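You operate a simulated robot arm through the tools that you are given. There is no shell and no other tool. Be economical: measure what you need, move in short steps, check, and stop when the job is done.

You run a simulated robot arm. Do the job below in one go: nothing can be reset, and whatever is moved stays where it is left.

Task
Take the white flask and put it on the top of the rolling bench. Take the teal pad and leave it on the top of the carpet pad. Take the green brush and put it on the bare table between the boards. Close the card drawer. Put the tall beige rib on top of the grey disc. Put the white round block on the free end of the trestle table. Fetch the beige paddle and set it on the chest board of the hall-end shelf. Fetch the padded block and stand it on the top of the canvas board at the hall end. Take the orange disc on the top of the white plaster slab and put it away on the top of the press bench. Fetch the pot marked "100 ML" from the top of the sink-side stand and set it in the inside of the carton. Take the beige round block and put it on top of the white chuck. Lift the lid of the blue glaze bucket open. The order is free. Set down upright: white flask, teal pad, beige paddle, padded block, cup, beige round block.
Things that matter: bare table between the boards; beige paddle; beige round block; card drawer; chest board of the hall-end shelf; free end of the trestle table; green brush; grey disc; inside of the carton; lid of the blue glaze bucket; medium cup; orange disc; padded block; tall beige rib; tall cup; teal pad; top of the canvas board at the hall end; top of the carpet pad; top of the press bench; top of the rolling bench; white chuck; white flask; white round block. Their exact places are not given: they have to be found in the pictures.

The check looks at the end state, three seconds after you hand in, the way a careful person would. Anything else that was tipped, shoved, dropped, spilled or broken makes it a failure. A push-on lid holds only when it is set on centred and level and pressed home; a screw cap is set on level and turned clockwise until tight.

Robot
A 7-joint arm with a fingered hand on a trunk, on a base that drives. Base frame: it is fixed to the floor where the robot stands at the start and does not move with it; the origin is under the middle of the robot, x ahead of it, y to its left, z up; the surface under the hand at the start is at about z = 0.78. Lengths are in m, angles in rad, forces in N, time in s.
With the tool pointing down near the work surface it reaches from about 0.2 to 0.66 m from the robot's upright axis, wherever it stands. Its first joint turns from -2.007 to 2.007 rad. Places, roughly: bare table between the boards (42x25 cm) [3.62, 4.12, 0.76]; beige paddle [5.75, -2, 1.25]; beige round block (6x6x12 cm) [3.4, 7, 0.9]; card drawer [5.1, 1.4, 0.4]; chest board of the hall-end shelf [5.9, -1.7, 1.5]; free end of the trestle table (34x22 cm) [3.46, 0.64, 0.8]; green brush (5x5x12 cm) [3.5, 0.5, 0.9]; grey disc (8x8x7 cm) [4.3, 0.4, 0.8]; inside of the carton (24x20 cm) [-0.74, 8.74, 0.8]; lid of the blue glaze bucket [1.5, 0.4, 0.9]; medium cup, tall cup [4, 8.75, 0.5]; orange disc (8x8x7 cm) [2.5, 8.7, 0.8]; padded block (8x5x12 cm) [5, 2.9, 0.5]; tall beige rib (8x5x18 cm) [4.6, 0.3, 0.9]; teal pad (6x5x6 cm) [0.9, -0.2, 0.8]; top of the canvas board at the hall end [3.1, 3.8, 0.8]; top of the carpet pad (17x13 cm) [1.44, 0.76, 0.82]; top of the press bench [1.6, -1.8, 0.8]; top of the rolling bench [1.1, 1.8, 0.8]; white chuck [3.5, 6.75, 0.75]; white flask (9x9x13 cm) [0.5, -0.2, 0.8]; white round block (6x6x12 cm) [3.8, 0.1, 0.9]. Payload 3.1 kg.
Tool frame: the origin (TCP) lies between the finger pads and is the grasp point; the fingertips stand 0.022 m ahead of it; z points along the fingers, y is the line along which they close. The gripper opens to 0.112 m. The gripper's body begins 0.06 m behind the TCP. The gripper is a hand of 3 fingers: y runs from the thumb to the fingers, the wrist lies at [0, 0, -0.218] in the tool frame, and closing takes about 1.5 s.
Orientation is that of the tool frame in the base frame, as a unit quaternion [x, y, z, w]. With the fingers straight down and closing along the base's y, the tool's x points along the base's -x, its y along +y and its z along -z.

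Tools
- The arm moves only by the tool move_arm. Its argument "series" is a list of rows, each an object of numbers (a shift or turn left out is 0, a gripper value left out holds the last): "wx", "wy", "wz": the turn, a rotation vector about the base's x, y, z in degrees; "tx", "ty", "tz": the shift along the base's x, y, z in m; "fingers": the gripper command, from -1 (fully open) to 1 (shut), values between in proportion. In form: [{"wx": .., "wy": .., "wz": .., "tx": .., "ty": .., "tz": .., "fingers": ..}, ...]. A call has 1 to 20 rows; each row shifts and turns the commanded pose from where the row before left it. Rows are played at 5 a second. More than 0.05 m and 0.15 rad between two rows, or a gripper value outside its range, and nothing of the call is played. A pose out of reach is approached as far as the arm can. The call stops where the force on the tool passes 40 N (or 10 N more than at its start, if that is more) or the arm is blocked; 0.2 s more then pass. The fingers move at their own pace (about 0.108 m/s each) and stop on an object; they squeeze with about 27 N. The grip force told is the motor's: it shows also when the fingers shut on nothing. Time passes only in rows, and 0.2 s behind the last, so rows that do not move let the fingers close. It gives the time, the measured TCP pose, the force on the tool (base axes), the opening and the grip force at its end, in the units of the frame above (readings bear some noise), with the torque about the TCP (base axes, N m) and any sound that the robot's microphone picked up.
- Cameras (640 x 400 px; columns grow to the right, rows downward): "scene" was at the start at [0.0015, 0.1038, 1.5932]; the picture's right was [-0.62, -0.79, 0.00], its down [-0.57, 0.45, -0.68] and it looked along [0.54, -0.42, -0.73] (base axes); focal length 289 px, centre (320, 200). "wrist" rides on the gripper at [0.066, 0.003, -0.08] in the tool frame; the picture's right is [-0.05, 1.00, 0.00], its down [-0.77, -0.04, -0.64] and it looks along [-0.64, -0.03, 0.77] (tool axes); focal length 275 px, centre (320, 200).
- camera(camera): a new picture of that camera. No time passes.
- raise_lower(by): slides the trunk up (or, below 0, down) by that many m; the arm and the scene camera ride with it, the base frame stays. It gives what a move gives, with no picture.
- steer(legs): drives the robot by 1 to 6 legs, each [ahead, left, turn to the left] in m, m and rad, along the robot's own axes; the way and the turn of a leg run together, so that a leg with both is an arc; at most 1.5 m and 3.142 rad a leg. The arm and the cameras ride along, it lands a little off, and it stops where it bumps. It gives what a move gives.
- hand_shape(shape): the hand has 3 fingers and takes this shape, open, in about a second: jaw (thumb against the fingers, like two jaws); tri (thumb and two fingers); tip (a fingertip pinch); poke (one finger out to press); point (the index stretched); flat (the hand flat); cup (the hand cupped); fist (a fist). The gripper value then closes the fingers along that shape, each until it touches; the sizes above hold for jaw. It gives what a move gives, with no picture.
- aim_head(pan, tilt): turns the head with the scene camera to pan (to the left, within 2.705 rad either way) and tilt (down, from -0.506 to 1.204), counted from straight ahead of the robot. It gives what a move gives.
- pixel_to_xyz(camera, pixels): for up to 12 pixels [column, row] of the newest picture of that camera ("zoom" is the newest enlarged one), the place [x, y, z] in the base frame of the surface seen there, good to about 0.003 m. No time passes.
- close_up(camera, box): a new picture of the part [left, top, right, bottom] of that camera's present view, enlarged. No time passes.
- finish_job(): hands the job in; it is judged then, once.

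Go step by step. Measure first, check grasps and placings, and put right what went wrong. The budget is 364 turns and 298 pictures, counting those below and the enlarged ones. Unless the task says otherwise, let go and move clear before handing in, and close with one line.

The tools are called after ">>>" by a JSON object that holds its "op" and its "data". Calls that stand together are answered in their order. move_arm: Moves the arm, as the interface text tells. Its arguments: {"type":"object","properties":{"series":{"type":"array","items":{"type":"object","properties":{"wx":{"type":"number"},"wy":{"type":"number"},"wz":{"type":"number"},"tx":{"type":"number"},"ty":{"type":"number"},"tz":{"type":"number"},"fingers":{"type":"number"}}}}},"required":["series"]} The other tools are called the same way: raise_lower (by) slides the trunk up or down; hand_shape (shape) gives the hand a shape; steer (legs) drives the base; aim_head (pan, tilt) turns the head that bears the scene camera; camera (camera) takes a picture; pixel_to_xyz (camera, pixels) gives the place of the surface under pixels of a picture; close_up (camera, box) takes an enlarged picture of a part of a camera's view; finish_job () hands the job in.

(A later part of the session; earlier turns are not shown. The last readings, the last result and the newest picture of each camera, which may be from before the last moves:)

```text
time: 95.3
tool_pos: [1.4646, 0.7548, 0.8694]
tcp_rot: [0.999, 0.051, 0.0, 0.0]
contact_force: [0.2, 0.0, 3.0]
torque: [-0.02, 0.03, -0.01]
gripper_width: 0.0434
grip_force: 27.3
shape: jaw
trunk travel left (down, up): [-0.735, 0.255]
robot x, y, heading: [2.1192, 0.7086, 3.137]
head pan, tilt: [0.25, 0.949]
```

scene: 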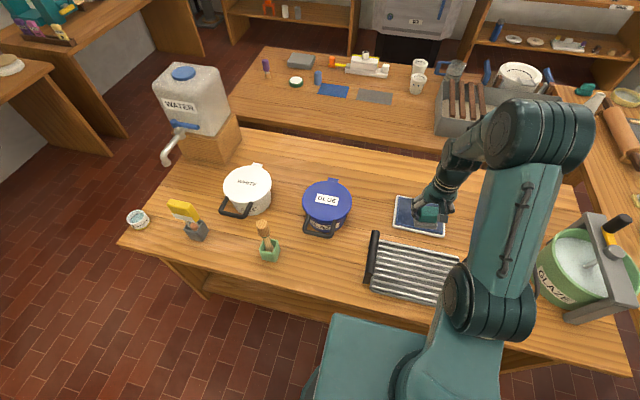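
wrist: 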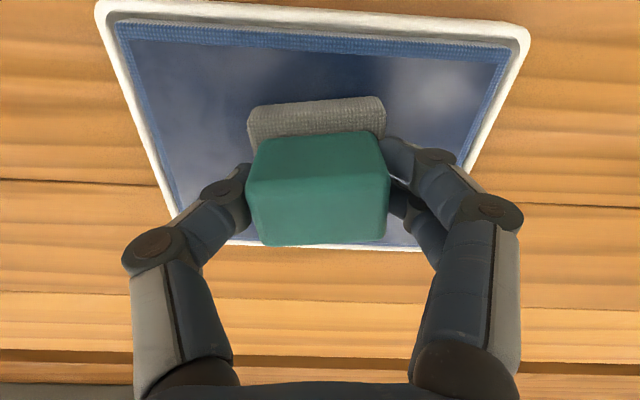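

Contact. I release and lift away, then look.

>>> {"op": "move_arm", "data": {"series": [{"fingers": 0.0}, {}, {}, {"fingers": -0.4}, {}, {"tz": 0.03}, {"tz": 0.05}, {"tz": 0.05}, {"tz": 0.05}, {"tx": 0.03}]}}

>>> {"op": "camera", "data": {"camera": "wrist"}}

>>> {"op": "camera", "data": {"camera": "scene"}}

```text
time: 97.5
tool_pos: [1.497, 0.7587, 1.049]
tcp_rot: [0.999, 0.049, 0.0, 0.001]
contact_force: [0.5, 0.6, 0.1]
torque: [-0.05, 0.0, 0.06]
gripper_width: 0.0781
grip_force: 0.0
shape: jaw
trunk travel left (down, up): [-0.735, 0.255]
robot x, y, heading: [2.1177, 0.7095, 3.142]
head pan, tilt: [0.25, 0.949]
```

```text
264 pictures are left
```

wrist: 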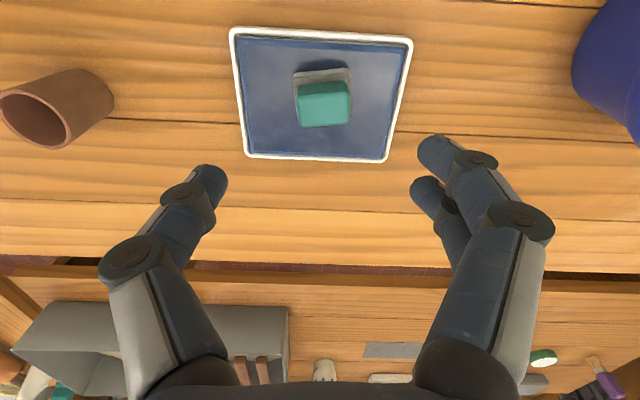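

```text
263 pictures are left
```

scene: 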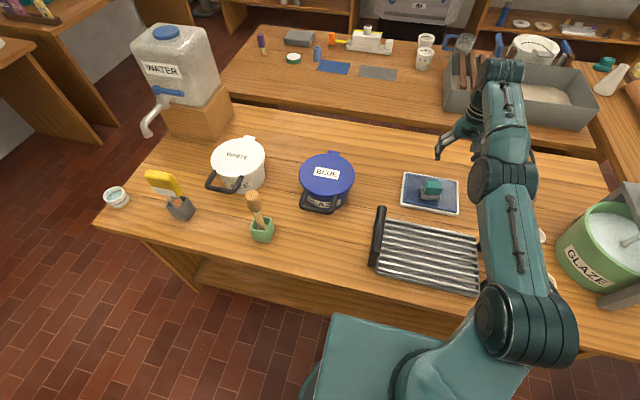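

The teal pad rests on the carpet pad. Next the lid: its loop is at the front (x≈1.67,y≈0.415,z≈0.912), hinge at the back. I shift sideways to face it, back up, and shut the fingers.

>>> {"op": "move_arm", "data": {"series": [{"tx": 0.05, "fingers": 1}, {"tx": 0.05}, {"tx": 0.05, "ty": -0.02}, {"tz": 0.03, "ty": -0.02}, {}]}}

>>> {"op": "steer", "data": {"legs": [[-0.13, 0.29, 0]]}}

>>> {"op": "move_arm", "data": {"series": [{"wy": 8, "tx": 0.01}, {"wy": 8, "tx": 0.02}, {"wy": 8, "tx": 0.02}, {"wy": 8, "tx": 0.02}, {"wy": 8, "tx": 0.02}, {"wy": 8, "tx": 0.02}, {"wy": 8, "tx": 0.02}, {"wy": 8, "tx": 0.02}, {"wy": 6}]}}

>>> {"op": "aim_head", "data": {"pan": 0.0, "tilt": 0.95}}

>>> {"op": "camera", "data": {"camera": "scene"}}

>>> {"op": "camera", "data": {"camera": "wrist"}}

```text
refused: row 3 steps farther than a row can; nothing moved
```

```text
time: 99.6
tool_pos: [1.6234, 0.4603, 1.0484]
tcp_rot: [0.999, 0.054, 0.0, 0.001]
contact_force: [0.1, -0.1, 0.2]
torque: [0.03, 0.01, 0.0]
gripper_width: 0.0782
grip_force: 0.1
shape: jaw
trunk travel left (down, up): [-0.735, 0.255]
robot x, y, heading: [2.25, 0.4182, -3.137]
head pan, tilt: [0.25, 0.949]
```

```text
time: 101.6
tool_pos: [1.6342, 0.4505, 1.0646]
tcp_rot: [0.9, 0.026, -0.432, -0.043]
contact_force: [0.2, -0.4, 0.6]
torque: [0.04, 0.05, -0.02]
gripper_width: 0.0784
grip_force: 0.1
shape: jaw
out of reach, approached as far as the arm can: row 4, 5, 6, 7, 8
trunk travel left (down, up): [-0.735, 0.255]
robot x, y, heading: [2.2462, 0.4215, -3.136]
head pan, tilt: [0.25, 0.949]
```

```text
time: 102.4
tool_pos: [1.6338, 0.4499, 1.0633]
tcp_rot: [0.901, 0.026, -0.43, -0.044]
contact_force: [0.3, 0.1, -0.4]
torque: [0.01, 0.03, -0.01]
gripper_width: 0.0781
grip_force: 0.0
shape: jaw
trunk travel left (down, up): [-0.735, 0.255]
robot x, y, heading: [2.245, 0.4179, -3.142]
head pan, tilt: [0.0, 0.949]
```

```text
262 pictures are left
```

scene: 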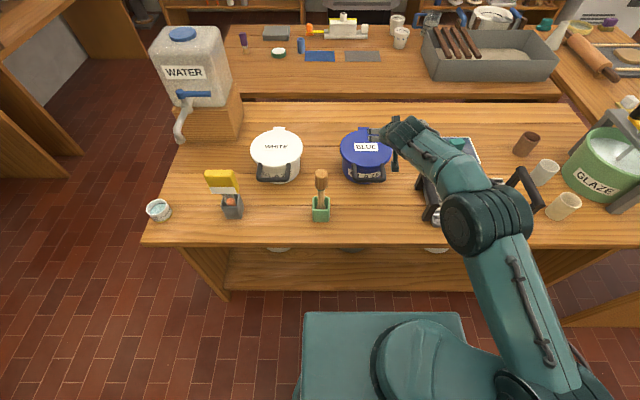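

```text
261 pictures are left
```

wrist: 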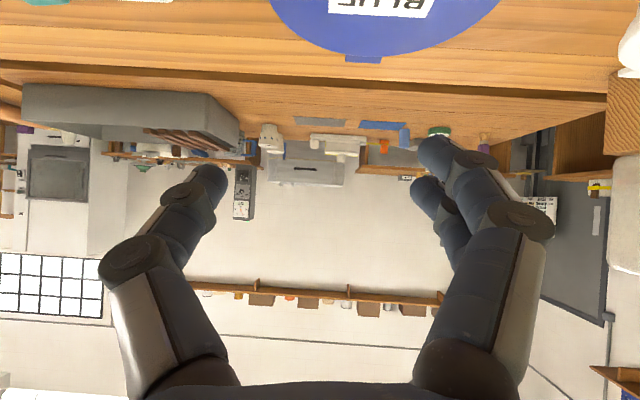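

The tool reaches ~51° forward tilt, enough to hook. I shut the fingers, pull back to x≈1.745, y≈0.418, lower to z≈0.87, then look.

>>> {"op": "move_arm", "data": {"series": [{"tx": 0.04, "ty": -0.015, "wz": 2, "fingers": 1}, {"tx": 0.04, "ty": -0.017, "wz": 2}, {"tx": 0.035}, {}, {"tz": -0.04}, {"tz": -0.04}, {"tz": -0.04}, {"tz": -0.03}, {"tz": -0.03}, {}]}}

>>> {"op": "camera", "data": {"camera": "wrist"}}

>>> {"op": "close_up", "data": {"camera": "scene", "box": [280, 90, 480, 230]}}

```text
time: 104.6
tool_pos: [1.7492, 0.4193, 0.8831]
tcp_rot: [0.9, 0.058, -0.432, -0.028]
contact_force: [-0.3, 0.5, 0.0]
torque: [0.01, -0.02, -0.01]
gripper_width: 0.0002
grip_force: 26.7
shape: jaw
trunk travel left (down, up): [-0.735, 0.255]
robot x, y, heading: [2.2474, 0.4162, -3.142]
head pan, tilt: [0.0, 0.949]
```

```text
260 pictures are left
```

wrist: 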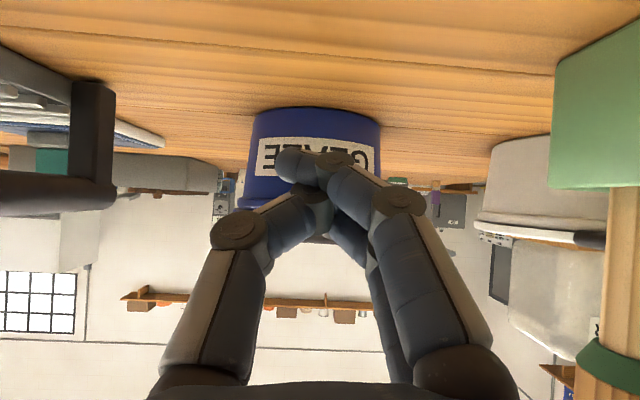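

```text
2.86 times, centred on (380, 160) of scene
```

zoom: 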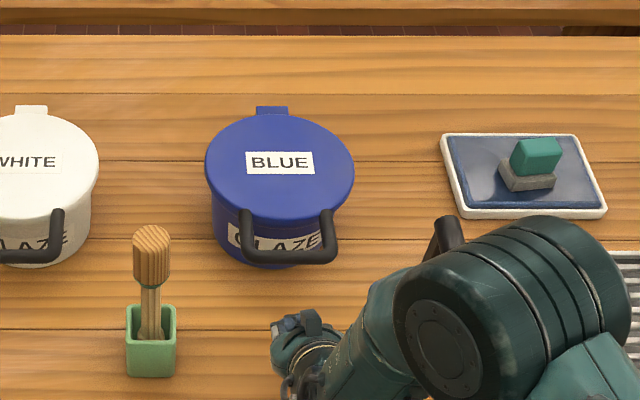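

The fingertips are in front and just below the loop. I advance 0.06 m and lift a bit, watching force.

>>> {"op": "move_arm", "data": {"series": [{"tx": -0.03, "tz": -0.004}, {"tx": -0.02}, {"tx": -0.01}, {}, {"tz": 0.01}, {"tz": 0.01}, {}]}}

>>> {"op": "camera", "data": {"camera": "wrist"}}

>>> {"op": "close_up", "data": {"camera": "scene", "box": [280, 90, 480, 230]}}

```text
time: 106.2
tool_pos: [1.6871, 0.4183, 0.9]
tcp_rot: [0.9, 0.058, -0.431, -0.028]
contact_force: [0.2, -0.8, -0.9]
torque: [-0.01, 0.01, 0.0]
gripper_width: 0.0001
grip_force: 26.7
shape: jaw
trunk travel left (down, up): [-0.735, 0.255]
robot x, y, heading: [2.2487, 0.4195, -3.138]
head pan, tilt: [0.0, 0.949]
```

```text
258 pictures are left
```

wrist: 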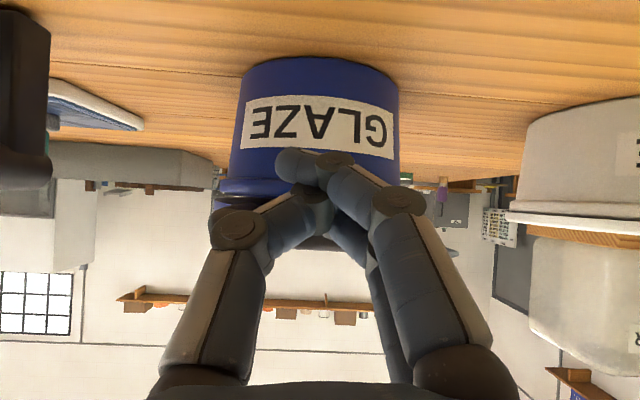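

```text
2.86 times, centred on (380, 160) of scene
```

zoom: 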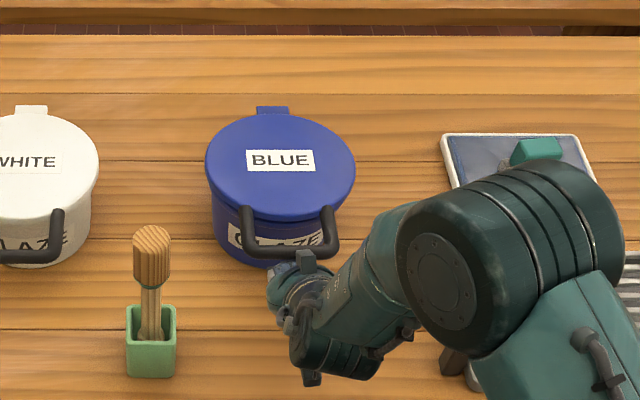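

>>> {"op": "move_arm", "data": {"series": [{"tz": 0.01}, {"tz": 0.01}, {"tz": 0.01}, {"tz": 0.01}, {}]}}

>>> {"op": "camera", "data": {"camera": "wrist"}}

>>> {"op": "close_up", "data": {"camera": "scene", "box": [280, 90, 480, 230]}}

```text
time: 107.4
tool_pos: [1.6877, 0.4196, 0.9393]
tcp_rot: [0.9, 0.058, -0.431, -0.028]
contact_force: [0.9, 0.2, 0.0]
torque: [-0.01, -0.02, 0.0]
gripper_width: 0.0
grip_force: 26.7
shape: jaw
trunk travel left (down, up): [-0.735, 0.255]
robot x, y, heading: [2.249, 0.4185, -3.137]
head pan, tilt: [0.0, 0.949]
```

```text
256 pictures are left
```

wrist: 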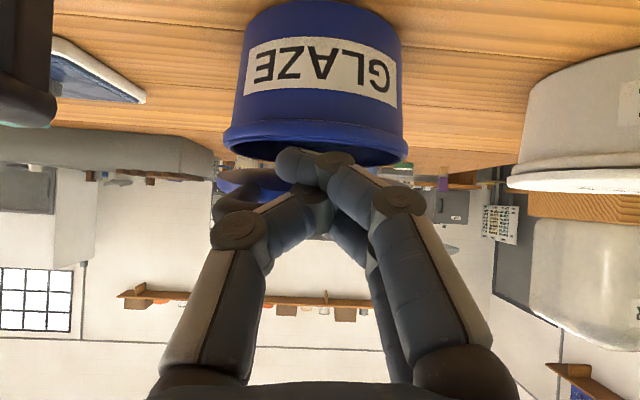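

```text
2.86 times, centred on (380, 160) of scene
```

zoom: 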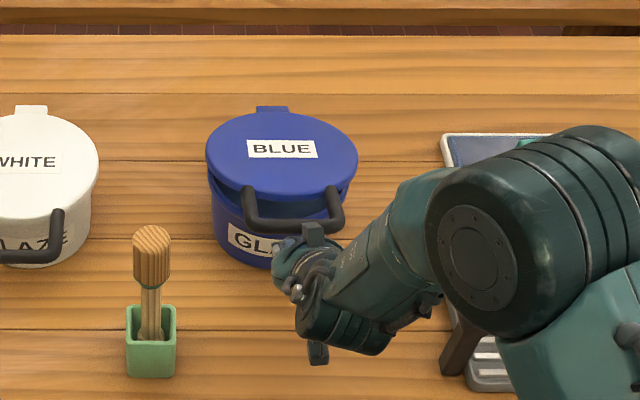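

The lid is lifting. I continue along the arc about the hinge.

>>> {"op": "move_arm", "data": {"series": [{"tx": -0.006, "tz": 0.026}, {"tx": -0.007, "tz": 0.026}, {"tx": -0.015, "tz": 0.029}, {"tx": -0.015, "tz": 0.029}, {"tx": -0.022, "tz": 0.024}, {"tx": -0.022, "tz": 0.024}, {}]}}

>>> {"op": "camera", "data": {"camera": "scene"}}

>>> {"op": "camera", "data": {"camera": "wrist"}}

```text
time: 109.0
tool_pos: [1.6016, 0.4191, 1.0973]
tcp_rot: [0.9, 0.057, -0.431, -0.028]
contact_force: [-0.1, -0.2, 0.1]
torque: [0.0, -0.01, 0.02]
gripper_width: 0.0001
grip_force: 26.6
shape: jaw
trunk travel left (down, up): [-0.735, 0.255]
robot x, y, heading: [2.2487, 0.4155, -3.136]
head pan, tilt: [0.0, 0.949]
```

```text
254 pictures are left
```

scene: 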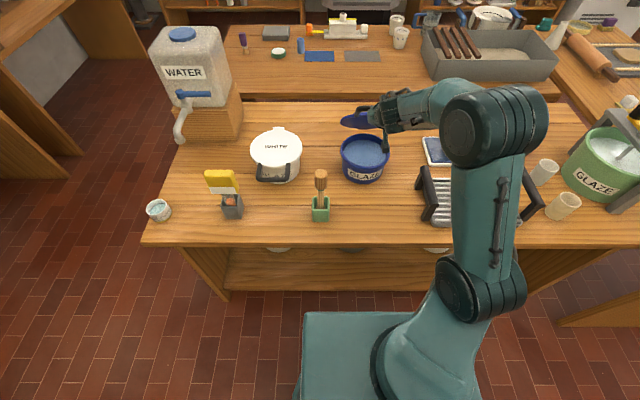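

```text
253 pictures are left
```

wrist: 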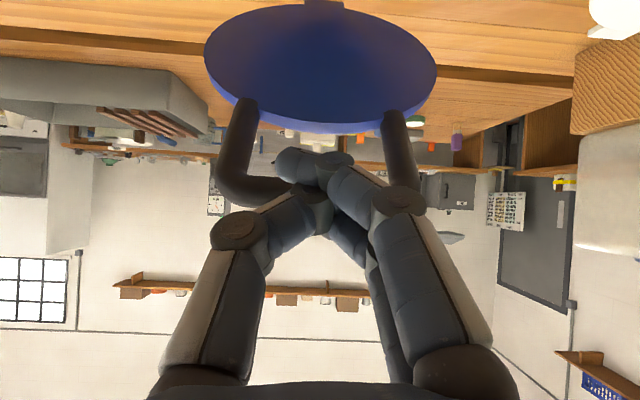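

Opening well. I continue past vertical.

>>> {"op": "move_arm", "data": {"series": [{"tx": -0.027, "tz": 0.018}, {"tx": -0.028, "tz": 0.017}, {"tx": -0.031, "tz": 0.01}, {"tx": -0.032, "tz": 0.009}, {"tx": -0.031, "tz": 0.002}, {"tx": -0.03, "tz": 0.0}, {}]}}

>>> {"op": "camera", "data": {"camera": "scene"}}

>>> {"op": "camera", "data": {"camera": "wrist"}}

```text
time: 110.6
tool_pos: [1.4345, 0.4189, 1.153]
tcp_rot: [0.9, 0.058, -0.431, -0.028]
contact_force: [0.5, -0.3, -0.7]
torque: [0.01, 0.0, -0.02]
gripper_width: 0.0
grip_force: 26.5
shape: jaw
out of reach, approached as far as the arm can: row 6
trunk travel left (down, up): [-0.735, 0.255]
robot x, y, heading: [2.2476, 0.4227, -3.14]
head pan, tilt: [0.0, 0.949]
```

```text
252 pictures are left
```

scene: 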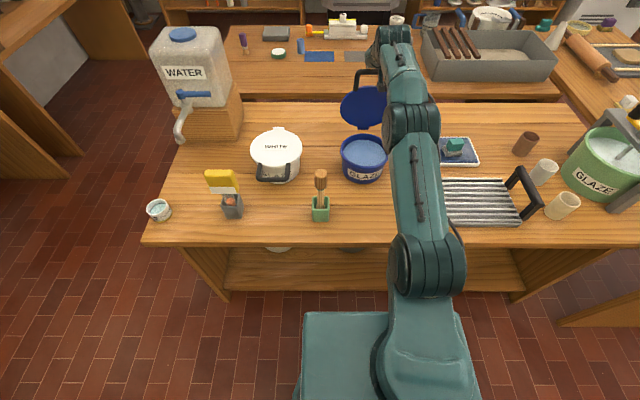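

```text
251 pictures are left
```

wrist: 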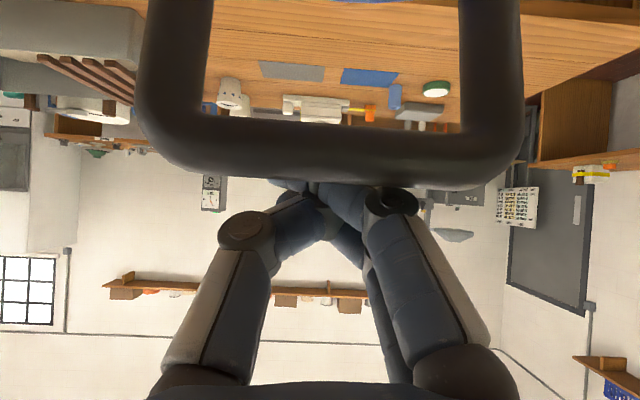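

The lid is near vertical; I measure its tilt.

>>> {"op": "close_up", "data": {"camera": "scene", "box": [310, 40, 450, 200]}}

>>> {"op": "pixel_to_xyz", "data": {"camera": "scene", "pixels": [[365, 122], [352, 108], [362, 92], [360, 72], [375, 68], [368, 88]]}}

```text
2.50 times, centred on (380, 120) of scene
```

zoom: 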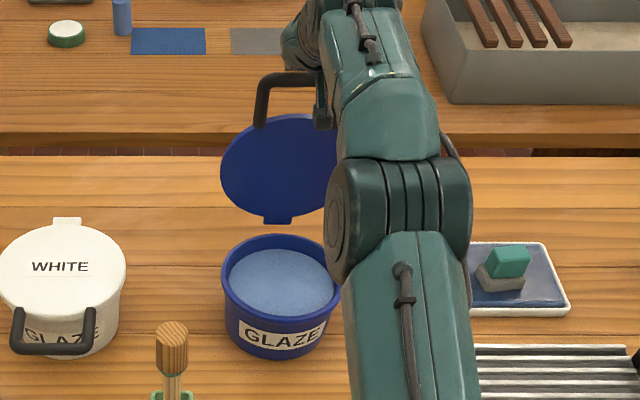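

```text
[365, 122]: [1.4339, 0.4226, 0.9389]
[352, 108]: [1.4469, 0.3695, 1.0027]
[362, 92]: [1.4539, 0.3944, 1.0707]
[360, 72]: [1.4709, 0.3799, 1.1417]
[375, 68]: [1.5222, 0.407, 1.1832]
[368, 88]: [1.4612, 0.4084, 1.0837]
```

The lid leans ~80°, still slightly toward me, with the fingers past over the loop. I pull out, then push the lid's underside from the front further back.

>>> {"op": "move_arm", "data": {"series": [{"tz": 0.03}, {"tx": 0.035, "tz": 0.025}, {"tx": 0.035, "tz": 0.025}, {"tx": 0.04, "tz": 0.02}, {"tx": 0.04}, {"tx": 0.02}, {}]}}

>>> {"op": "camera", "data": {"camera": "scene"}}

>>> {"op": "camera", "data": {"camera": "wrist"}}

```text
time: 112.2
tool_pos: [1.6086, 0.4182, 1.2483]
tcp_rot: [0.9, 0.057, -0.431, -0.028]
contact_force: [-0.3, 0.2, 0.7]
torque: [0.02, 0.0, -0.03]
gripper_width: 0.0
grip_force: 26.9
shape: jaw
out of reach, approached as far as the arm can: row 1
trunk travel left (down, up): [-0.735, 0.255]
robot x, y, heading: [2.2464, 0.4158, -3.14]
head pan, tilt: [0.0, 0.949]
```

```text
249 pictures are left
```

scene: 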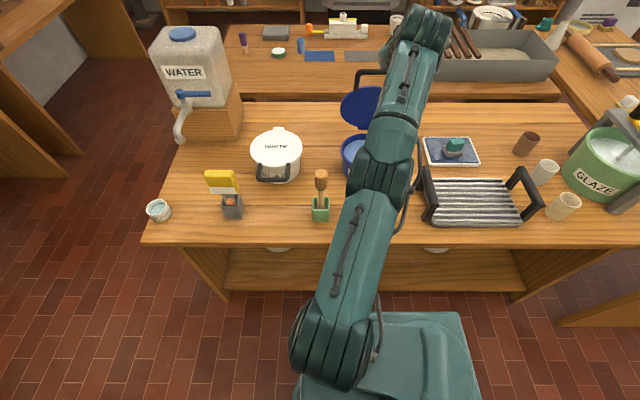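

```text
248 pictures are left
```

wrist: 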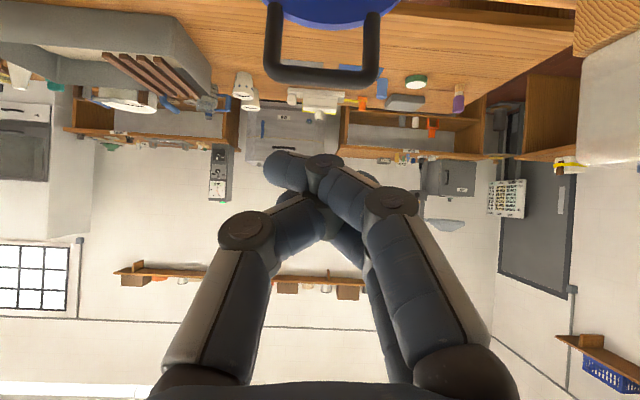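

The lid stays by itself. I push it a little further for safety.

>>> {"op": "move_arm", "data": {"series": [{"tx": 0.02, "tz": -0.045}, {"tz": -0.045}, {"tz": -0.045}, {"tz": -0.035}, {"tx": -0.04}, {"tx": -0.04}, {"tx": -0.04}, {"tx": -0.02}, {"tx": -0.02}, {"tx": -0.015}, {}]}}

>>> {"op": "camera", "data": {"camera": "wrist"}}

>>> {"op": "camera", "data": {"camera": "scene"}}

```text
time: 114.4
tool_pos: [1.4642, 0.4136, 1.0734]
tcp_rot: [0.904, 0.06, -0.422, -0.024]
contact_force: [25.6, -5.0, 1.8]
torque: [0.04, 0.19, -0.38]
gripper_width: 0.0
grip_force: 26.6
shape: jaw
trunk travel left (down, up): [-0.735, 0.255]
robot x, y, heading: [2.2467, 0.4154, -3.138]
head pan, tilt: [0.0, 0.949]
stopped in row 11: the force on the tool passed its limit at 44 N (the readings are from after the stop); the commanded pose is now the measured one
```

```text
247 pictures are left
```

wrist: 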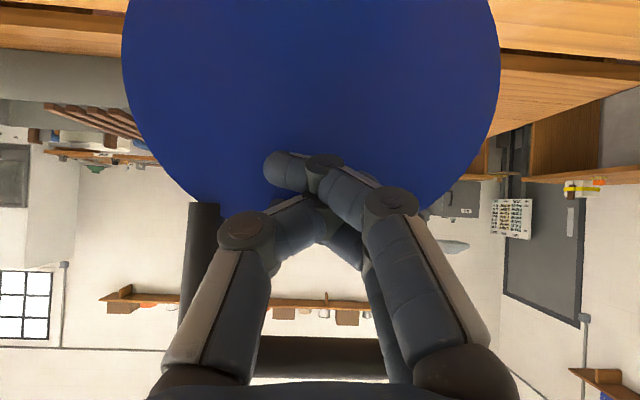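

```text
246 pictures are left
```

scene: 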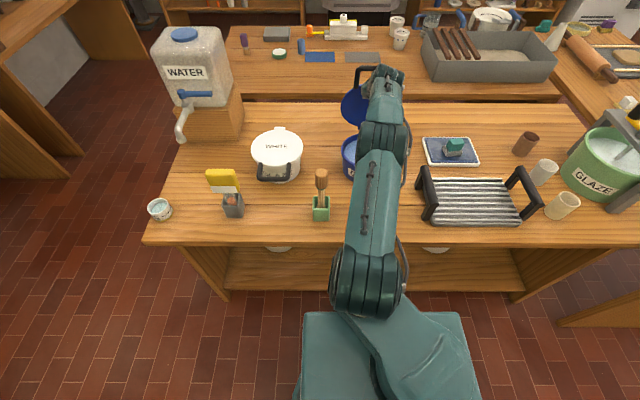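

That reached the hinge's stop, so it is fully open. I back off and lift clear, then restore the tool to pointing down.

>>> {"op": "move_arm", "data": {"series": [{"tx": 0.03}, {"tx": 0.04}, {"tx": 0.04}, {"tx": 0.03, "tz": 0.03}, {"tz": 0.045}, {"tz": 0.045}, {"wy": -8, "tx": 0.02}, {"wy": -8, "tx": 0.02}, {"wy": -8, "tx": 0.02}, {"wy": -8, "tx": 0.02}, {"wy": -8}, {"wy": -8}, {"wy": -2, "wz": 2}]}}

>>> {"op": "camera", "data": {"camera": "scene"}}

```text
time: 117.2
tool_pos: [1.6788, 0.4158, 1.1901]
tcp_rot: [0.997, 0.08, 0.002, 0.001]
contact_force: [0.1, 0.1, 0.6]
torque: [0.04, 0.01, 0.01]
gripper_width: 0.0001
grip_force: 27.0
shape: jaw
trunk travel left (down, up): [-0.735, 0.255]
robot x, y, heading: [2.2452, 0.4199, -3.137]
head pan, tilt: [0.0, 0.949]
```

```text
245 pictures are left
```

scene: 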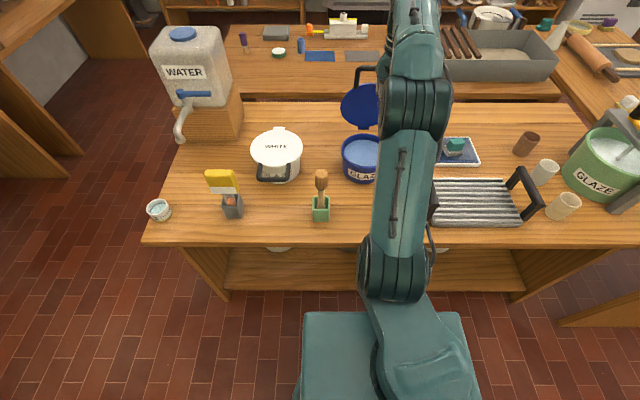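

The blue lid stands open. Now I turn around to view the trestle table.

>>> {"op": "steer", "data": {"legs": [[-0.2, 0, 0], [0, 0, 3.138]]}}

>>> {"op": "aim_head", "data": {"pan": 0.25, "tilt": 0.5}}

>>> {"op": "camera", "data": {"camera": "scene"}}

>>> {"op": "close_up", "data": {"camera": "scene", "box": [240, 80, 640, 330]}}

```text
time: 126.1
tool_pos: [3.0198, 0.4204, 1.1909]
tcp_rot: [-0.079, 0.997, 0.002, 0.0]
contact_force: [0.9, 0.3, -0.4]
torque: [0.03, 0.01, 0.01]
gripper_width: 0.0
grip_force: 26.9
shape: jaw
trunk travel left (down, up): [-0.735, 0.255]
robot x, y, heading: [2.4499, 0.4178, -0.001]
head pan, tilt: [0.0, 0.949]
```

```text
time: 127.0
tool_pos: [3.0203, 0.4209, 1.1905]
tcp_rot: [-0.079, 0.997, 0.003, 0.0]
contact_force: [-0.7, 0.6, 0.4]
torque: [-0.01, -0.01, 0.01]
gripper_width: 0.0002
grip_force: 27.1
shape: jaw
trunk travel left (down, up): [-0.735, 0.255]
robot x, y, heading: [2.4495, 0.4199, -0.001]
head pan, tilt: [0.25, 0.499]
```

```text
244 pictures are left
```

scene: 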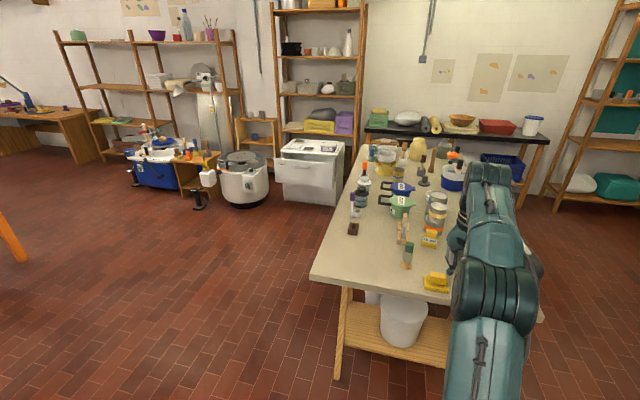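

```text
1.60 times, centred on (440, 205) of scene
```

zoom: 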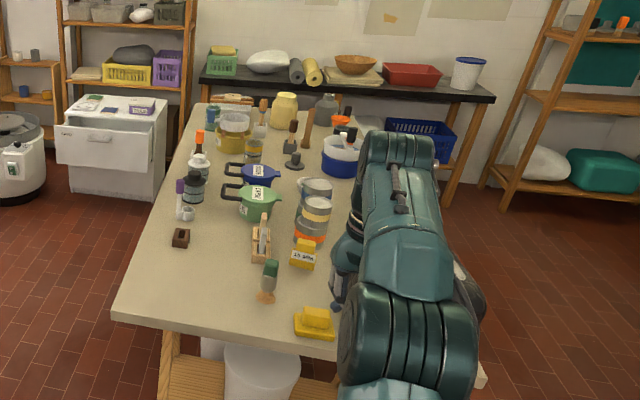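

>>> {"op": "pixel_to_xyz", "data": {"camera": "zoom", "pixels": [[112, 318], [200, 105], [270, 265], [265, 297], [315, 320], [180, 238], [260, 250], [230, 300], [485, 375], [303, 250], [60, 135], [330, 120]]}}

>>> {"op": "steer", "data": {"legs": [[0.1, 0.85, 0]]}}

>>> {"op": "aim_head", "data": {"pan": -0.5, "tilt": 0.55}}

>>> {"op": "camera", "data": {"camera": "scene"}}

>>> {"op": "close_up", "data": {"camera": "scene", "box": [200, 100, 480, 275]}}

```text
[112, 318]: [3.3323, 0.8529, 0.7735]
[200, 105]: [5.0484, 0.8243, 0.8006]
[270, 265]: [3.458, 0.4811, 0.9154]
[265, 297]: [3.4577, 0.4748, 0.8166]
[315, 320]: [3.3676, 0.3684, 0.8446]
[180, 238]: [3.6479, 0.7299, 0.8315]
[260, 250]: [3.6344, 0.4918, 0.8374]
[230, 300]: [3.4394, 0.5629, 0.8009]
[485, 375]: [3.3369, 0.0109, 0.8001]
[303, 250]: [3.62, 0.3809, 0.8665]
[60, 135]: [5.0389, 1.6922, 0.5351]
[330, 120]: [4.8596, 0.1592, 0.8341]
```

```text
time: 131.5
tool_pos: [3.1207, 1.2646, 1.1901]
tcp_rot: [-0.077, 0.997, 0.001, 0.0]
contact_force: [-0.4, 0.5, 0.2]
torque: [-0.04, 0.01, 0.01]
gripper_width: 0.0
grip_force: 26.9
shape: jaw
trunk travel left (down, up): [-0.735, 0.255]
robot x, y, heading: [2.5533, 1.2663, -0.004]
head pan, tilt: [0.25, 0.499]
```

```text
time: 132.6
tool_pos: [3.1208, 1.2644, 1.1917]
tcp_rot: [-0.076, 0.997, 0.002, -0.001]
contact_force: [0.5, 0.2, -0.4]
torque: [0.01, -0.01, -0.01]
gripper_width: 0.0002
grip_force: 27.0
shape: jaw
trunk travel left (down, up): [-0.735, 0.255]
robot x, y, heading: [2.5498, 1.2652, -0.004]
head pan, tilt: [-0.499, 0.55]
```

```text
242 pictures are left
```

scene: 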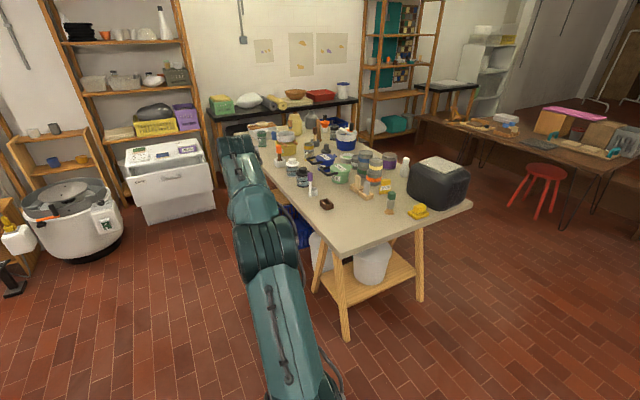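

```text
2.29 times, centred on (340, 188) of scene
```

zoom: 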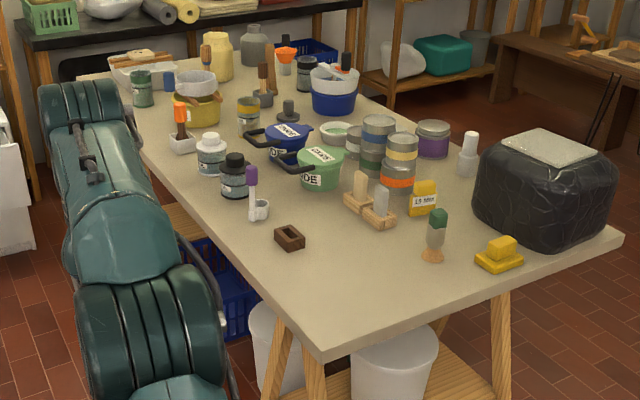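

The green brush stands at about (3.458,0.475), handle top z≈0.915. I drive to the trestle table's end in front of it.

>>> {"op": "steer", "data": {"legs": [[0, -0.78, 0], [0.4, 0, 0]]}}

>>> {"op": "move_arm", "data": {"series": [{"tx": -0.04, "wz": -4, "fingers": -1}, {"tx": -0.03, "wz": -5}, {"tx": -0.03}, {"tx": -0.02}, {}]}}

>>> {"op": "aim_head", "data": {"pan": 0.0, "tilt": 0.95}}

>>> {"op": "camera", "data": {"camera": "scene"}}

>>> {"op": "camera", "data": {"camera": "wrist"}}

```text
time: 138.9
tool_pos: [3.5168, 0.4883, 1.1906]
tcp_rot: [-0.078, 0.997, 0.003, 0.0]
contact_force: [-0.1, -0.3, 0.5]
torque: [-0.02, 0.01, 0.01]
gripper_width: 0.0
grip_force: 27.0
shape: jaw
trunk travel left (down, up): [-0.735, 0.255]
robot x, y, heading: [2.9451, 0.4889, -0.009]
head pan, tilt: [-0.499, 0.55]
```

```text
time: 140.1
tool_pos: [3.3962, 0.4882, 1.1898]
tcp_rot: [0.0, 1.0, 0.003, 0.0]
contact_force: [0.3, 0.0, -0.9]
torque: [0.0, 0.0, 0.01]
gripper_width: 0.1122
grip_force: 0.0
shape: jaw
trunk travel left (down, up): [-0.735, 0.255]
robot x, y, heading: [2.942, 0.4874, -0.004]
head pan, tilt: [-0.499, 0.55]
```

```text
time: 141.0
tool_pos: [3.3965, 0.4879, 1.1906]
tcp_rot: [0.001, 1.0, 0.003, 0.0]
contact_force: [-0.6, 0.7, 0.1]
torque: [-0.01, 0.01, -0.03]
gripper_width: 0.1117
grip_force: 0.0
shape: jaw
trunk travel left (down, up): [-0.735, 0.255]
robot x, y, heading: [2.9462, 0.4888, 0.002]
head pan, tilt: [0.0, 0.949]
```

```text
240 pictures are left
```

scene: 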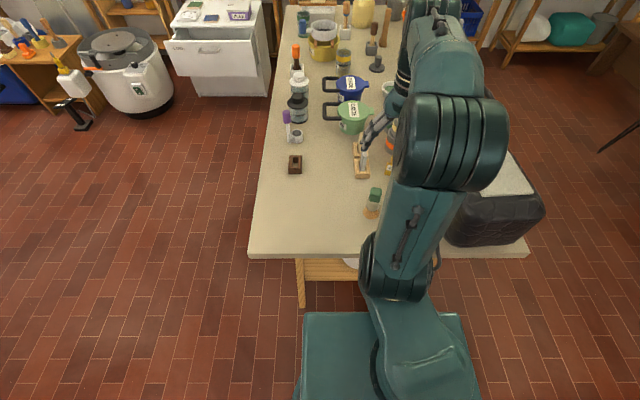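

```text
239 pictures are left
```

wrist: 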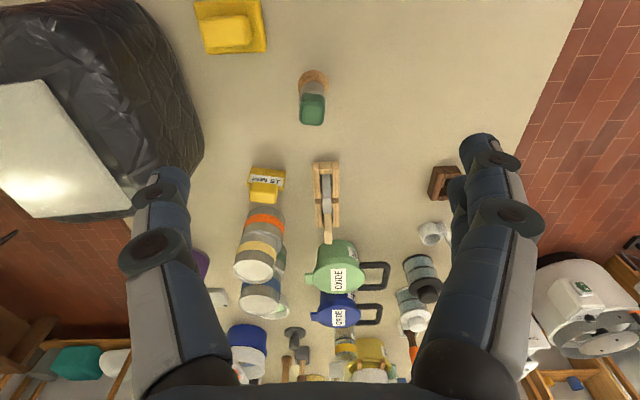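

>>> {"op": "close_up", "data": {"camera": "wrist", "box": [270, 50, 360, 150]}}

>>> {"op": "pixel_to_xyz", "data": {"camera": "wrist", "pixels": [[302, 106], [322, 106], [303, 122], [323, 122], [312, 114], [313, 76], [440, 180], [400, 100]]}}

```text
4.00 times, centred on (315, 100) of wrist
```

zoom: 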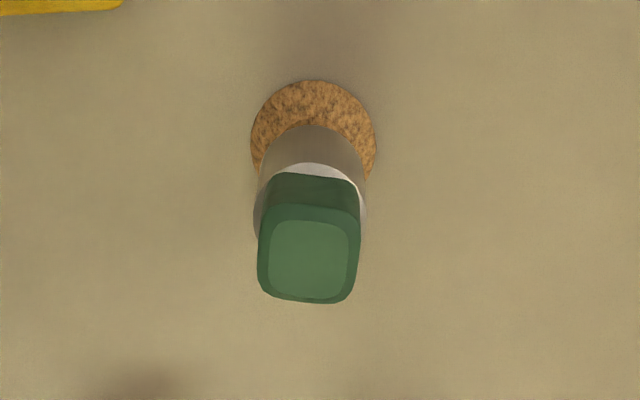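

```text
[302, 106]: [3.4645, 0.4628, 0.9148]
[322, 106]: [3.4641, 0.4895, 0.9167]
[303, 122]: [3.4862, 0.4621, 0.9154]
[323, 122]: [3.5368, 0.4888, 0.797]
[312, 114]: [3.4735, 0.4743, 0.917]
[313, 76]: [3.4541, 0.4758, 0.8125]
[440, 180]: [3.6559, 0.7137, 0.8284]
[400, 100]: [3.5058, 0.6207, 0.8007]
```

Brush top centre (3.475,0.476,0.917). I go down and grip at z≈0.892.

>>> {"op": "move_arm", "data": {"series": [{"tx": 0.04, "ty": -0.006}, {"tx": 0.039, "ty": -0.006}, {"tz": -0.045}, {"tz": -0.045}, {"tz": -0.045}, {"tz": -0.045}, {"tz": -0.045}, {"tz": -0.045}, {"tz": -0.028}, {}, {"fingers": 1}, {}, {}, {}, {}, {}, {}, {}]}}

>>> {"op": "camera", "data": {"camera": "wrist"}}

```text
time: 144.8
tool_pos: [3.4767, 0.4762, 0.892]
tcp_rot: [0.001, 1.0, 0.003, 0.001]
contact_force: [-0.5, 0.0, 0.9]
torque: [-0.03, 0.04, -0.03]
gripper_width: 0.0319
grip_force: 26.3
shape: jaw
trunk travel left (down, up): [-0.735, 0.255]
robot x, y, heading: [2.9454, 0.4895, -0.007]
head pan, tilt: [0.0, 0.949]
```

```text
237 pictures are left
```

wrist: 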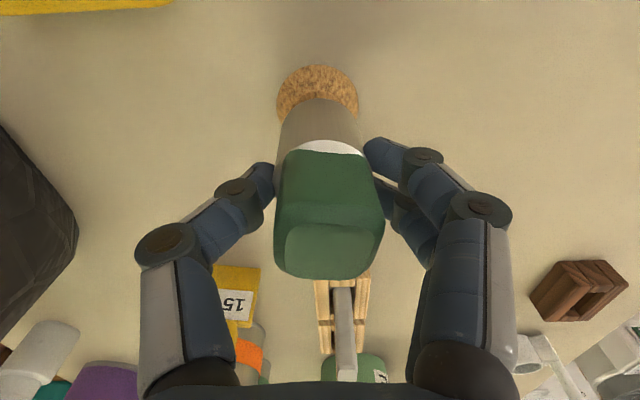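

Held. I lift and drive toward the orange-legged table, looking ahead.

>>> {"op": "move_arm", "data": {"series": [{"tz": 0.05}, {"tz": 0.05}, {"tz": 0.05}, {"tz": 0.05}, {"tx": -0.05}, {"tx": -0.05}]}}

>>> {"op": "steer", "data": {"legs": [[-0.45, 0, 0], [0, 1.4, 0], [0, 0, 1.571]]}}

>>> {"op": "aim_head", "data": {"pan": -0.2, "tilt": 0.55}}

>>> {"op": "camera", "data": {"camera": "scene"}}

```text
time: 146.2
tool_pos: [3.3734, 0.4754, 1.0937]
tcp_rot: [0.001, 1.0, 0.003, 0.0]
contact_force: [0.2, 0.7, -0.6]
torque: [0.02, 0.01, 0.01]
gripper_width: 0.032
grip_force: 27.3
shape: jaw
trunk travel left (down, up): [-0.735, 0.255]
robot x, y, heading: [2.9486, 0.4899, -0.001]
head pan, tilt: [0.0, 0.949]
```

```text
time: 159.3
tool_pos: [2.4904, 2.3107, 1.0912]
tcp_rot: [0.713, -0.701, -0.002, 0.001]
contact_force: [-0.2, 0.4, -0.5]
torque: [0.03, 0.02, 0.0]
gripper_width: 0.0315
grip_force: 27.2
shape: jaw
trunk travel left (down, up): [-0.735, 0.255]
robot x, y, heading: [2.486, 1.8794, 1.587]
head pan, tilt: [0.0, 0.949]
```

```text
time: 160.2
tool_pos: [2.4904, 2.3106, 1.0934]
tcp_rot: [0.714, -0.7, -0.002, 0.002]
contact_force: [1.1, -0.6, 0.3]
torque: [0.02, 0.04, -0.01]
gripper_width: 0.0317
grip_force: 27.7
shape: jaw
trunk travel left (down, up): [-0.735, 0.255]
robot x, y, heading: [2.4893, 1.8824, 1.588]
head pan, tilt: [-0.201, 0.55]
```

```text
236 pictures are left
```

scene: 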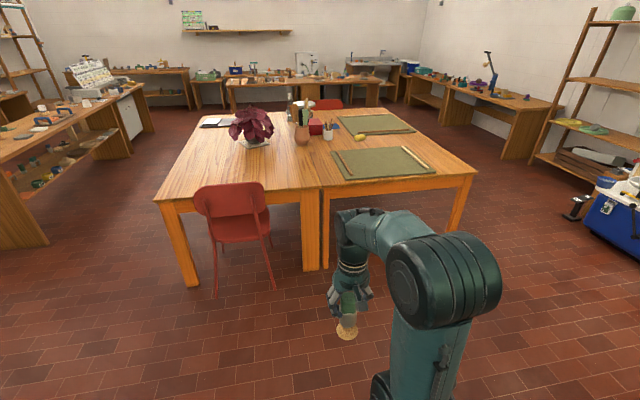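

>>> {"op": "pixel_to_xyz", "data": {"camera": "scene", "pixels": [[160, 200], [477, 173], [320, 190], [335, 180], [435, 172], [417, 145], [345, 150], [355, 134], [415, 130], [380, 142], [385, 108], [360, 137]]}}

>>> {"op": "close_up", "data": {"camera": "scene", "box": [280, 90, 500, 230]}}

```text
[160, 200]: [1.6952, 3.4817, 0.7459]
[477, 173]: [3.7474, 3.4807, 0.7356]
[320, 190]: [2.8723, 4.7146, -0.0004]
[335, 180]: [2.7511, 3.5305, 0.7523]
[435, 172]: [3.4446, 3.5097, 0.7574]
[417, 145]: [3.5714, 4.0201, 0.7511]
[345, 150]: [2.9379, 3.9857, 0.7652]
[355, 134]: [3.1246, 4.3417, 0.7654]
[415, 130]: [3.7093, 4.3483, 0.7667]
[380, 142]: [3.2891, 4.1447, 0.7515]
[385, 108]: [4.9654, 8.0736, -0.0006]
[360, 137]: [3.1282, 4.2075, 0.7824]
```

```text
2.86 times, centred on (390, 160) of scene
```

zoom: 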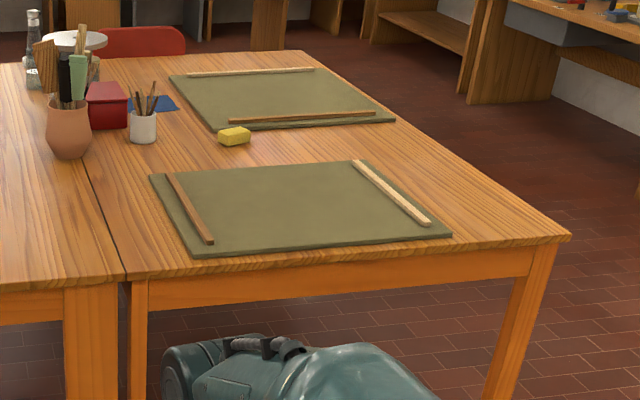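

>>> {"op": "aim_head", "data": {"pan": -1.1, "tilt": 0.55}}

>>> {"op": "camera", "data": {"camera": "scene"}}

```text
time: 161.4
tool_pos: [2.49, 2.3111, 1.093]
tcp_rot: [0.714, -0.7, -0.001, 0.001]
contact_force: [-0.1, 0.7, -1.2]
torque: [0.01, -0.01, 0.01]
gripper_width: 0.0318
grip_force: 27.1
shape: jaw
trunk travel left (down, up): [-0.735, 0.255]
robot x, y, heading: [2.4891, 1.883, 1.591]
head pan, tilt: [-1.1, 0.55]
```

```text
234 pictures are left
```

scene: 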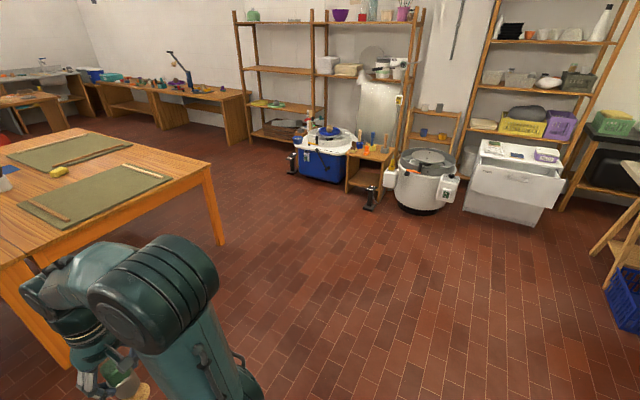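

>>> {"op": "pixel_to_xyz", "data": {"camera": "scene", "pixels": [[300, 170], [375, 205], [415, 210], [440, 210], [470, 205], [540, 222], [330, 180], [208, 168], [225, 240], [360, 165], [500, 180], [248, 140]]}}

>>> {"op": "close_up", "data": {"camera": "scene", "box": [280, 80, 600, 240]}}

```text
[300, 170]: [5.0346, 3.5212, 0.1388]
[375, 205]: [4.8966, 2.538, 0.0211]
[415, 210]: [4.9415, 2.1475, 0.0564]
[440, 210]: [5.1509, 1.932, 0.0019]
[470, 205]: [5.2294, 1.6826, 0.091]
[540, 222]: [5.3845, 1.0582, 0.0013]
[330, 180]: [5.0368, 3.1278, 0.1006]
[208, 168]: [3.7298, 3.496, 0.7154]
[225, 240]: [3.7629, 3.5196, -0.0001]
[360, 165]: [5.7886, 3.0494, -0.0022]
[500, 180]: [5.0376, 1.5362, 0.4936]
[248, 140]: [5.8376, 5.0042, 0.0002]
```

```text
2.00 times, centred on (440, 160) of scene
```

zoom: 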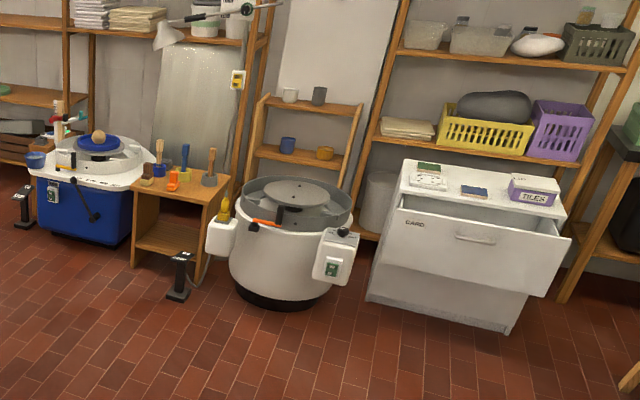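

The aisle right of the table is clear. I drive round to (4.27,4.12) facing the table.

>>> {"op": "steer", "data": {"legs": [[0.3, -1.45, -0.02], [0.65, -0.35, 0], [1.3, 0, 0], [0, 0, 1.571]]}}

>>> {"op": "aim_head", "data": {"pan": 0.0, "tilt": 0.9}}

>>> {"op": "camera", "data": {"camera": "scene"}}

```text
time: 182.3
tool_pos: [3.85, 4.1513, 1.0926]
tcp_rot: [1.0, 0.0, 0.0, 0.003]
contact_force: [0.5, 0.3, -1.0]
torque: [-0.03, 0.03, -0.02]
gripper_width: 0.0317
grip_force: 26.6
shape: jaw
trunk travel left (down, up): [-0.735, 0.255]
robot x, y, heading: [4.2811, 4.136, 3.139]
head pan, tilt: [-1.1, 0.55]
```

```text
time: 183.6
tool_pos: [3.8499, 4.1509, 1.0918]
tcp_rot: [1.0, 0.0, 0.0, 0.002]
contact_force: [-0.6, -0.2, 0.1]
torque: [-0.02, 0.03, -0.02]
gripper_width: 0.0318
grip_force: 26.9
shape: jaw
trunk travel left (down, up): [-0.735, 0.255]
robot x, y, heading: [4.2798, 4.1369, 3.141]
head pan, tilt: [0.0, 0.901]
```

```text
232 pictures are left
```

scene: 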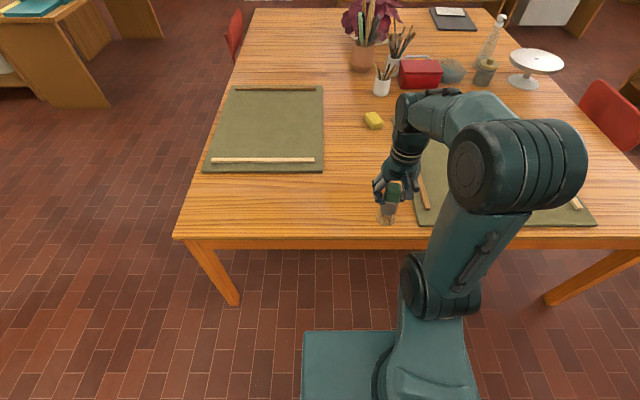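

>>> {"op": "pixel_to_xyz", "data": {"camera": "scene", "pixels": [[360, 190], [325, 170], [415, 220], [360, 240], [325, 90], [375, 122], [360, 160], [345, 210]]}}

```text
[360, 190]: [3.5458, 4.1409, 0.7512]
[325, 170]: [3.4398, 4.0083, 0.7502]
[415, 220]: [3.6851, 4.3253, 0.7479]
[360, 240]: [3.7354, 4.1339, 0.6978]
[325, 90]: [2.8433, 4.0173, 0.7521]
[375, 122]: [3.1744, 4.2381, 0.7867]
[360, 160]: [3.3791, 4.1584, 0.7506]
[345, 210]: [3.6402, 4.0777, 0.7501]
```

The bare strip lies between y 4.01 and 4.31. I set the brush at (3.60,4.135).

>>> {"op": "move_arm", "data": {"series": [{"tx": -0.045}, {"tx": -0.045}, {"tx": -0.045}, {"tx": -0.045, "ty": -0.01}, {"tx": -0.045, "ty": -0.005}, {"tx": -0.025}, {"tz": -0.045}, {"tz": -0.045}, {"tz": -0.045}, {"tz": -0.045}, {"tz": -0.045}, {"tz": -0.018}, {}, {"tz": -0.003}, {}, {"tz": -0.002}, {}]}}

>>> {"op": "camera", "data": {"camera": "wrist"}}

```text
time: 187.2
tool_pos: [3.6391, 4.1374, 0.8428]
tcp_rot: [1.0, 0.001, 0.0, 0.002]
contact_force: [0.4, -0.1, -0.4]
torque: [0.01, 0.03, 0.0]
gripper_width: 0.0315
grip_force: 27.3
shape: jaw
out of reach, approached as far as the arm can: row 5, 6
trunk travel left (down, up): [-0.735, 0.255]
robot x, y, heading: [4.2783, 4.1374, 3.139]
head pan, tilt: [0.0, 0.901]
```

```text
231 pictures are left
```

wrist: 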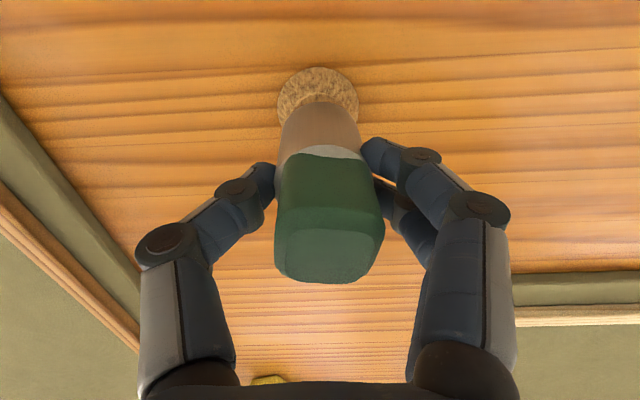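

>>> {"op": "move_arm", "data": {"series": [{"tx": -0.01, "tz": -0.001}, {}, {"tz": -0.001}, {}, {"fingers": 0.3}, {}, {}, {"fingers": 0}, {}, {"tz": 0.04}, {"tz": 0.05}, {"tz": 0.05}, {"tz": 0.05}, {"tx": 0.05}, {"tx": 0.05, "fingers": -1}, {"tx": 0.05}]}}

>>> {"op": "camera", "data": {"camera": "scene"}}

```text
time: 190.6
tool_pos: [3.7813, 4.1373, 1.0325]
tcp_rot: [1.0, 0.0, -0.002, 0.003]
contact_force: [0.9, -0.3, 0.1]
torque: [0.0, 0.0, 0.0]
gripper_width: 0.1117
grip_force: 0.0
shape: jaw
trunk travel left (down, up): [-0.735, 0.255]
robot x, y, heading: [4.2802, 4.1392, 3.136]
head pan, tilt: [0.0, 0.901]
```

```text
230 pictures are left
```

scene: 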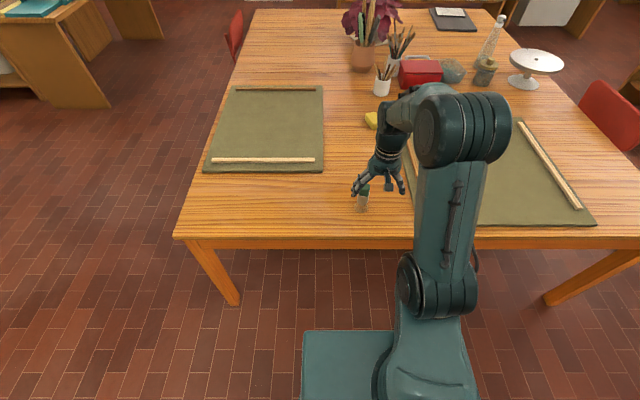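

The green brush stands on the bare strip. Next the padded block near the wheels; I drive there and turn.

>>> {"op": "steer", "data": {"legs": [[0, 1.25, 0], [0, 0, 3.142]]}}

>>> {"op": "aim_head", "data": {"pan": 0.1, "tilt": 0.9}}

>>> {"op": "camera", "data": {"camera": "scene"}}

>>> {"op": "close_up", "data": {"camera": "scene", "box": [200, 80, 500, 280]}}

```text
refused: 3.142 is not a number from -3.14159 to 3.14159
```

```text
time: 191.3
tool_pos: [3.7784, 4.1377, 1.0309]
tcp_rot: [1.0, 0.0, 0.0, 0.003]
contact_force: [0.4, -0.4, 1.6]
torque: [-0.01, 0.02, 0.02]
gripper_width: 0.1116
grip_force: 0.1
shape: jaw
trunk travel left (down, up): [-0.735, 0.255]
robot x, y, heading: [4.2791, 4.1393, 3.137]
head pan, tilt: [0.099, 0.901]
```

```text
229 pictures are left
```

scene: 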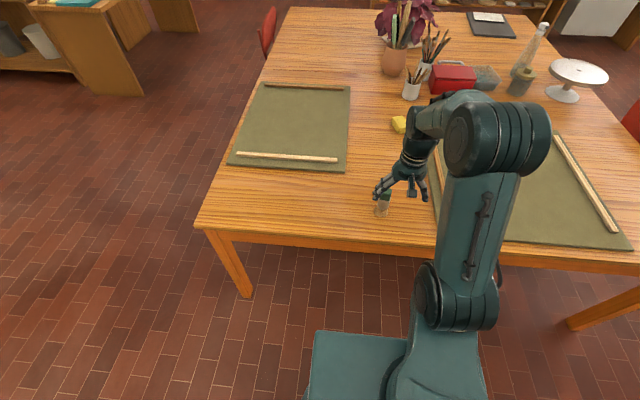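

```text
2.00 times, centred on (350, 180) of scene
```

zoom: 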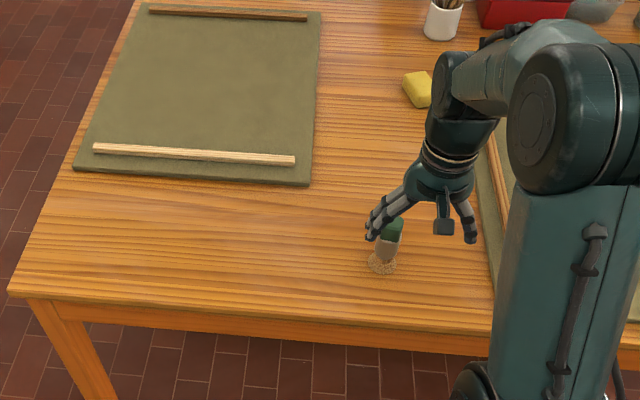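

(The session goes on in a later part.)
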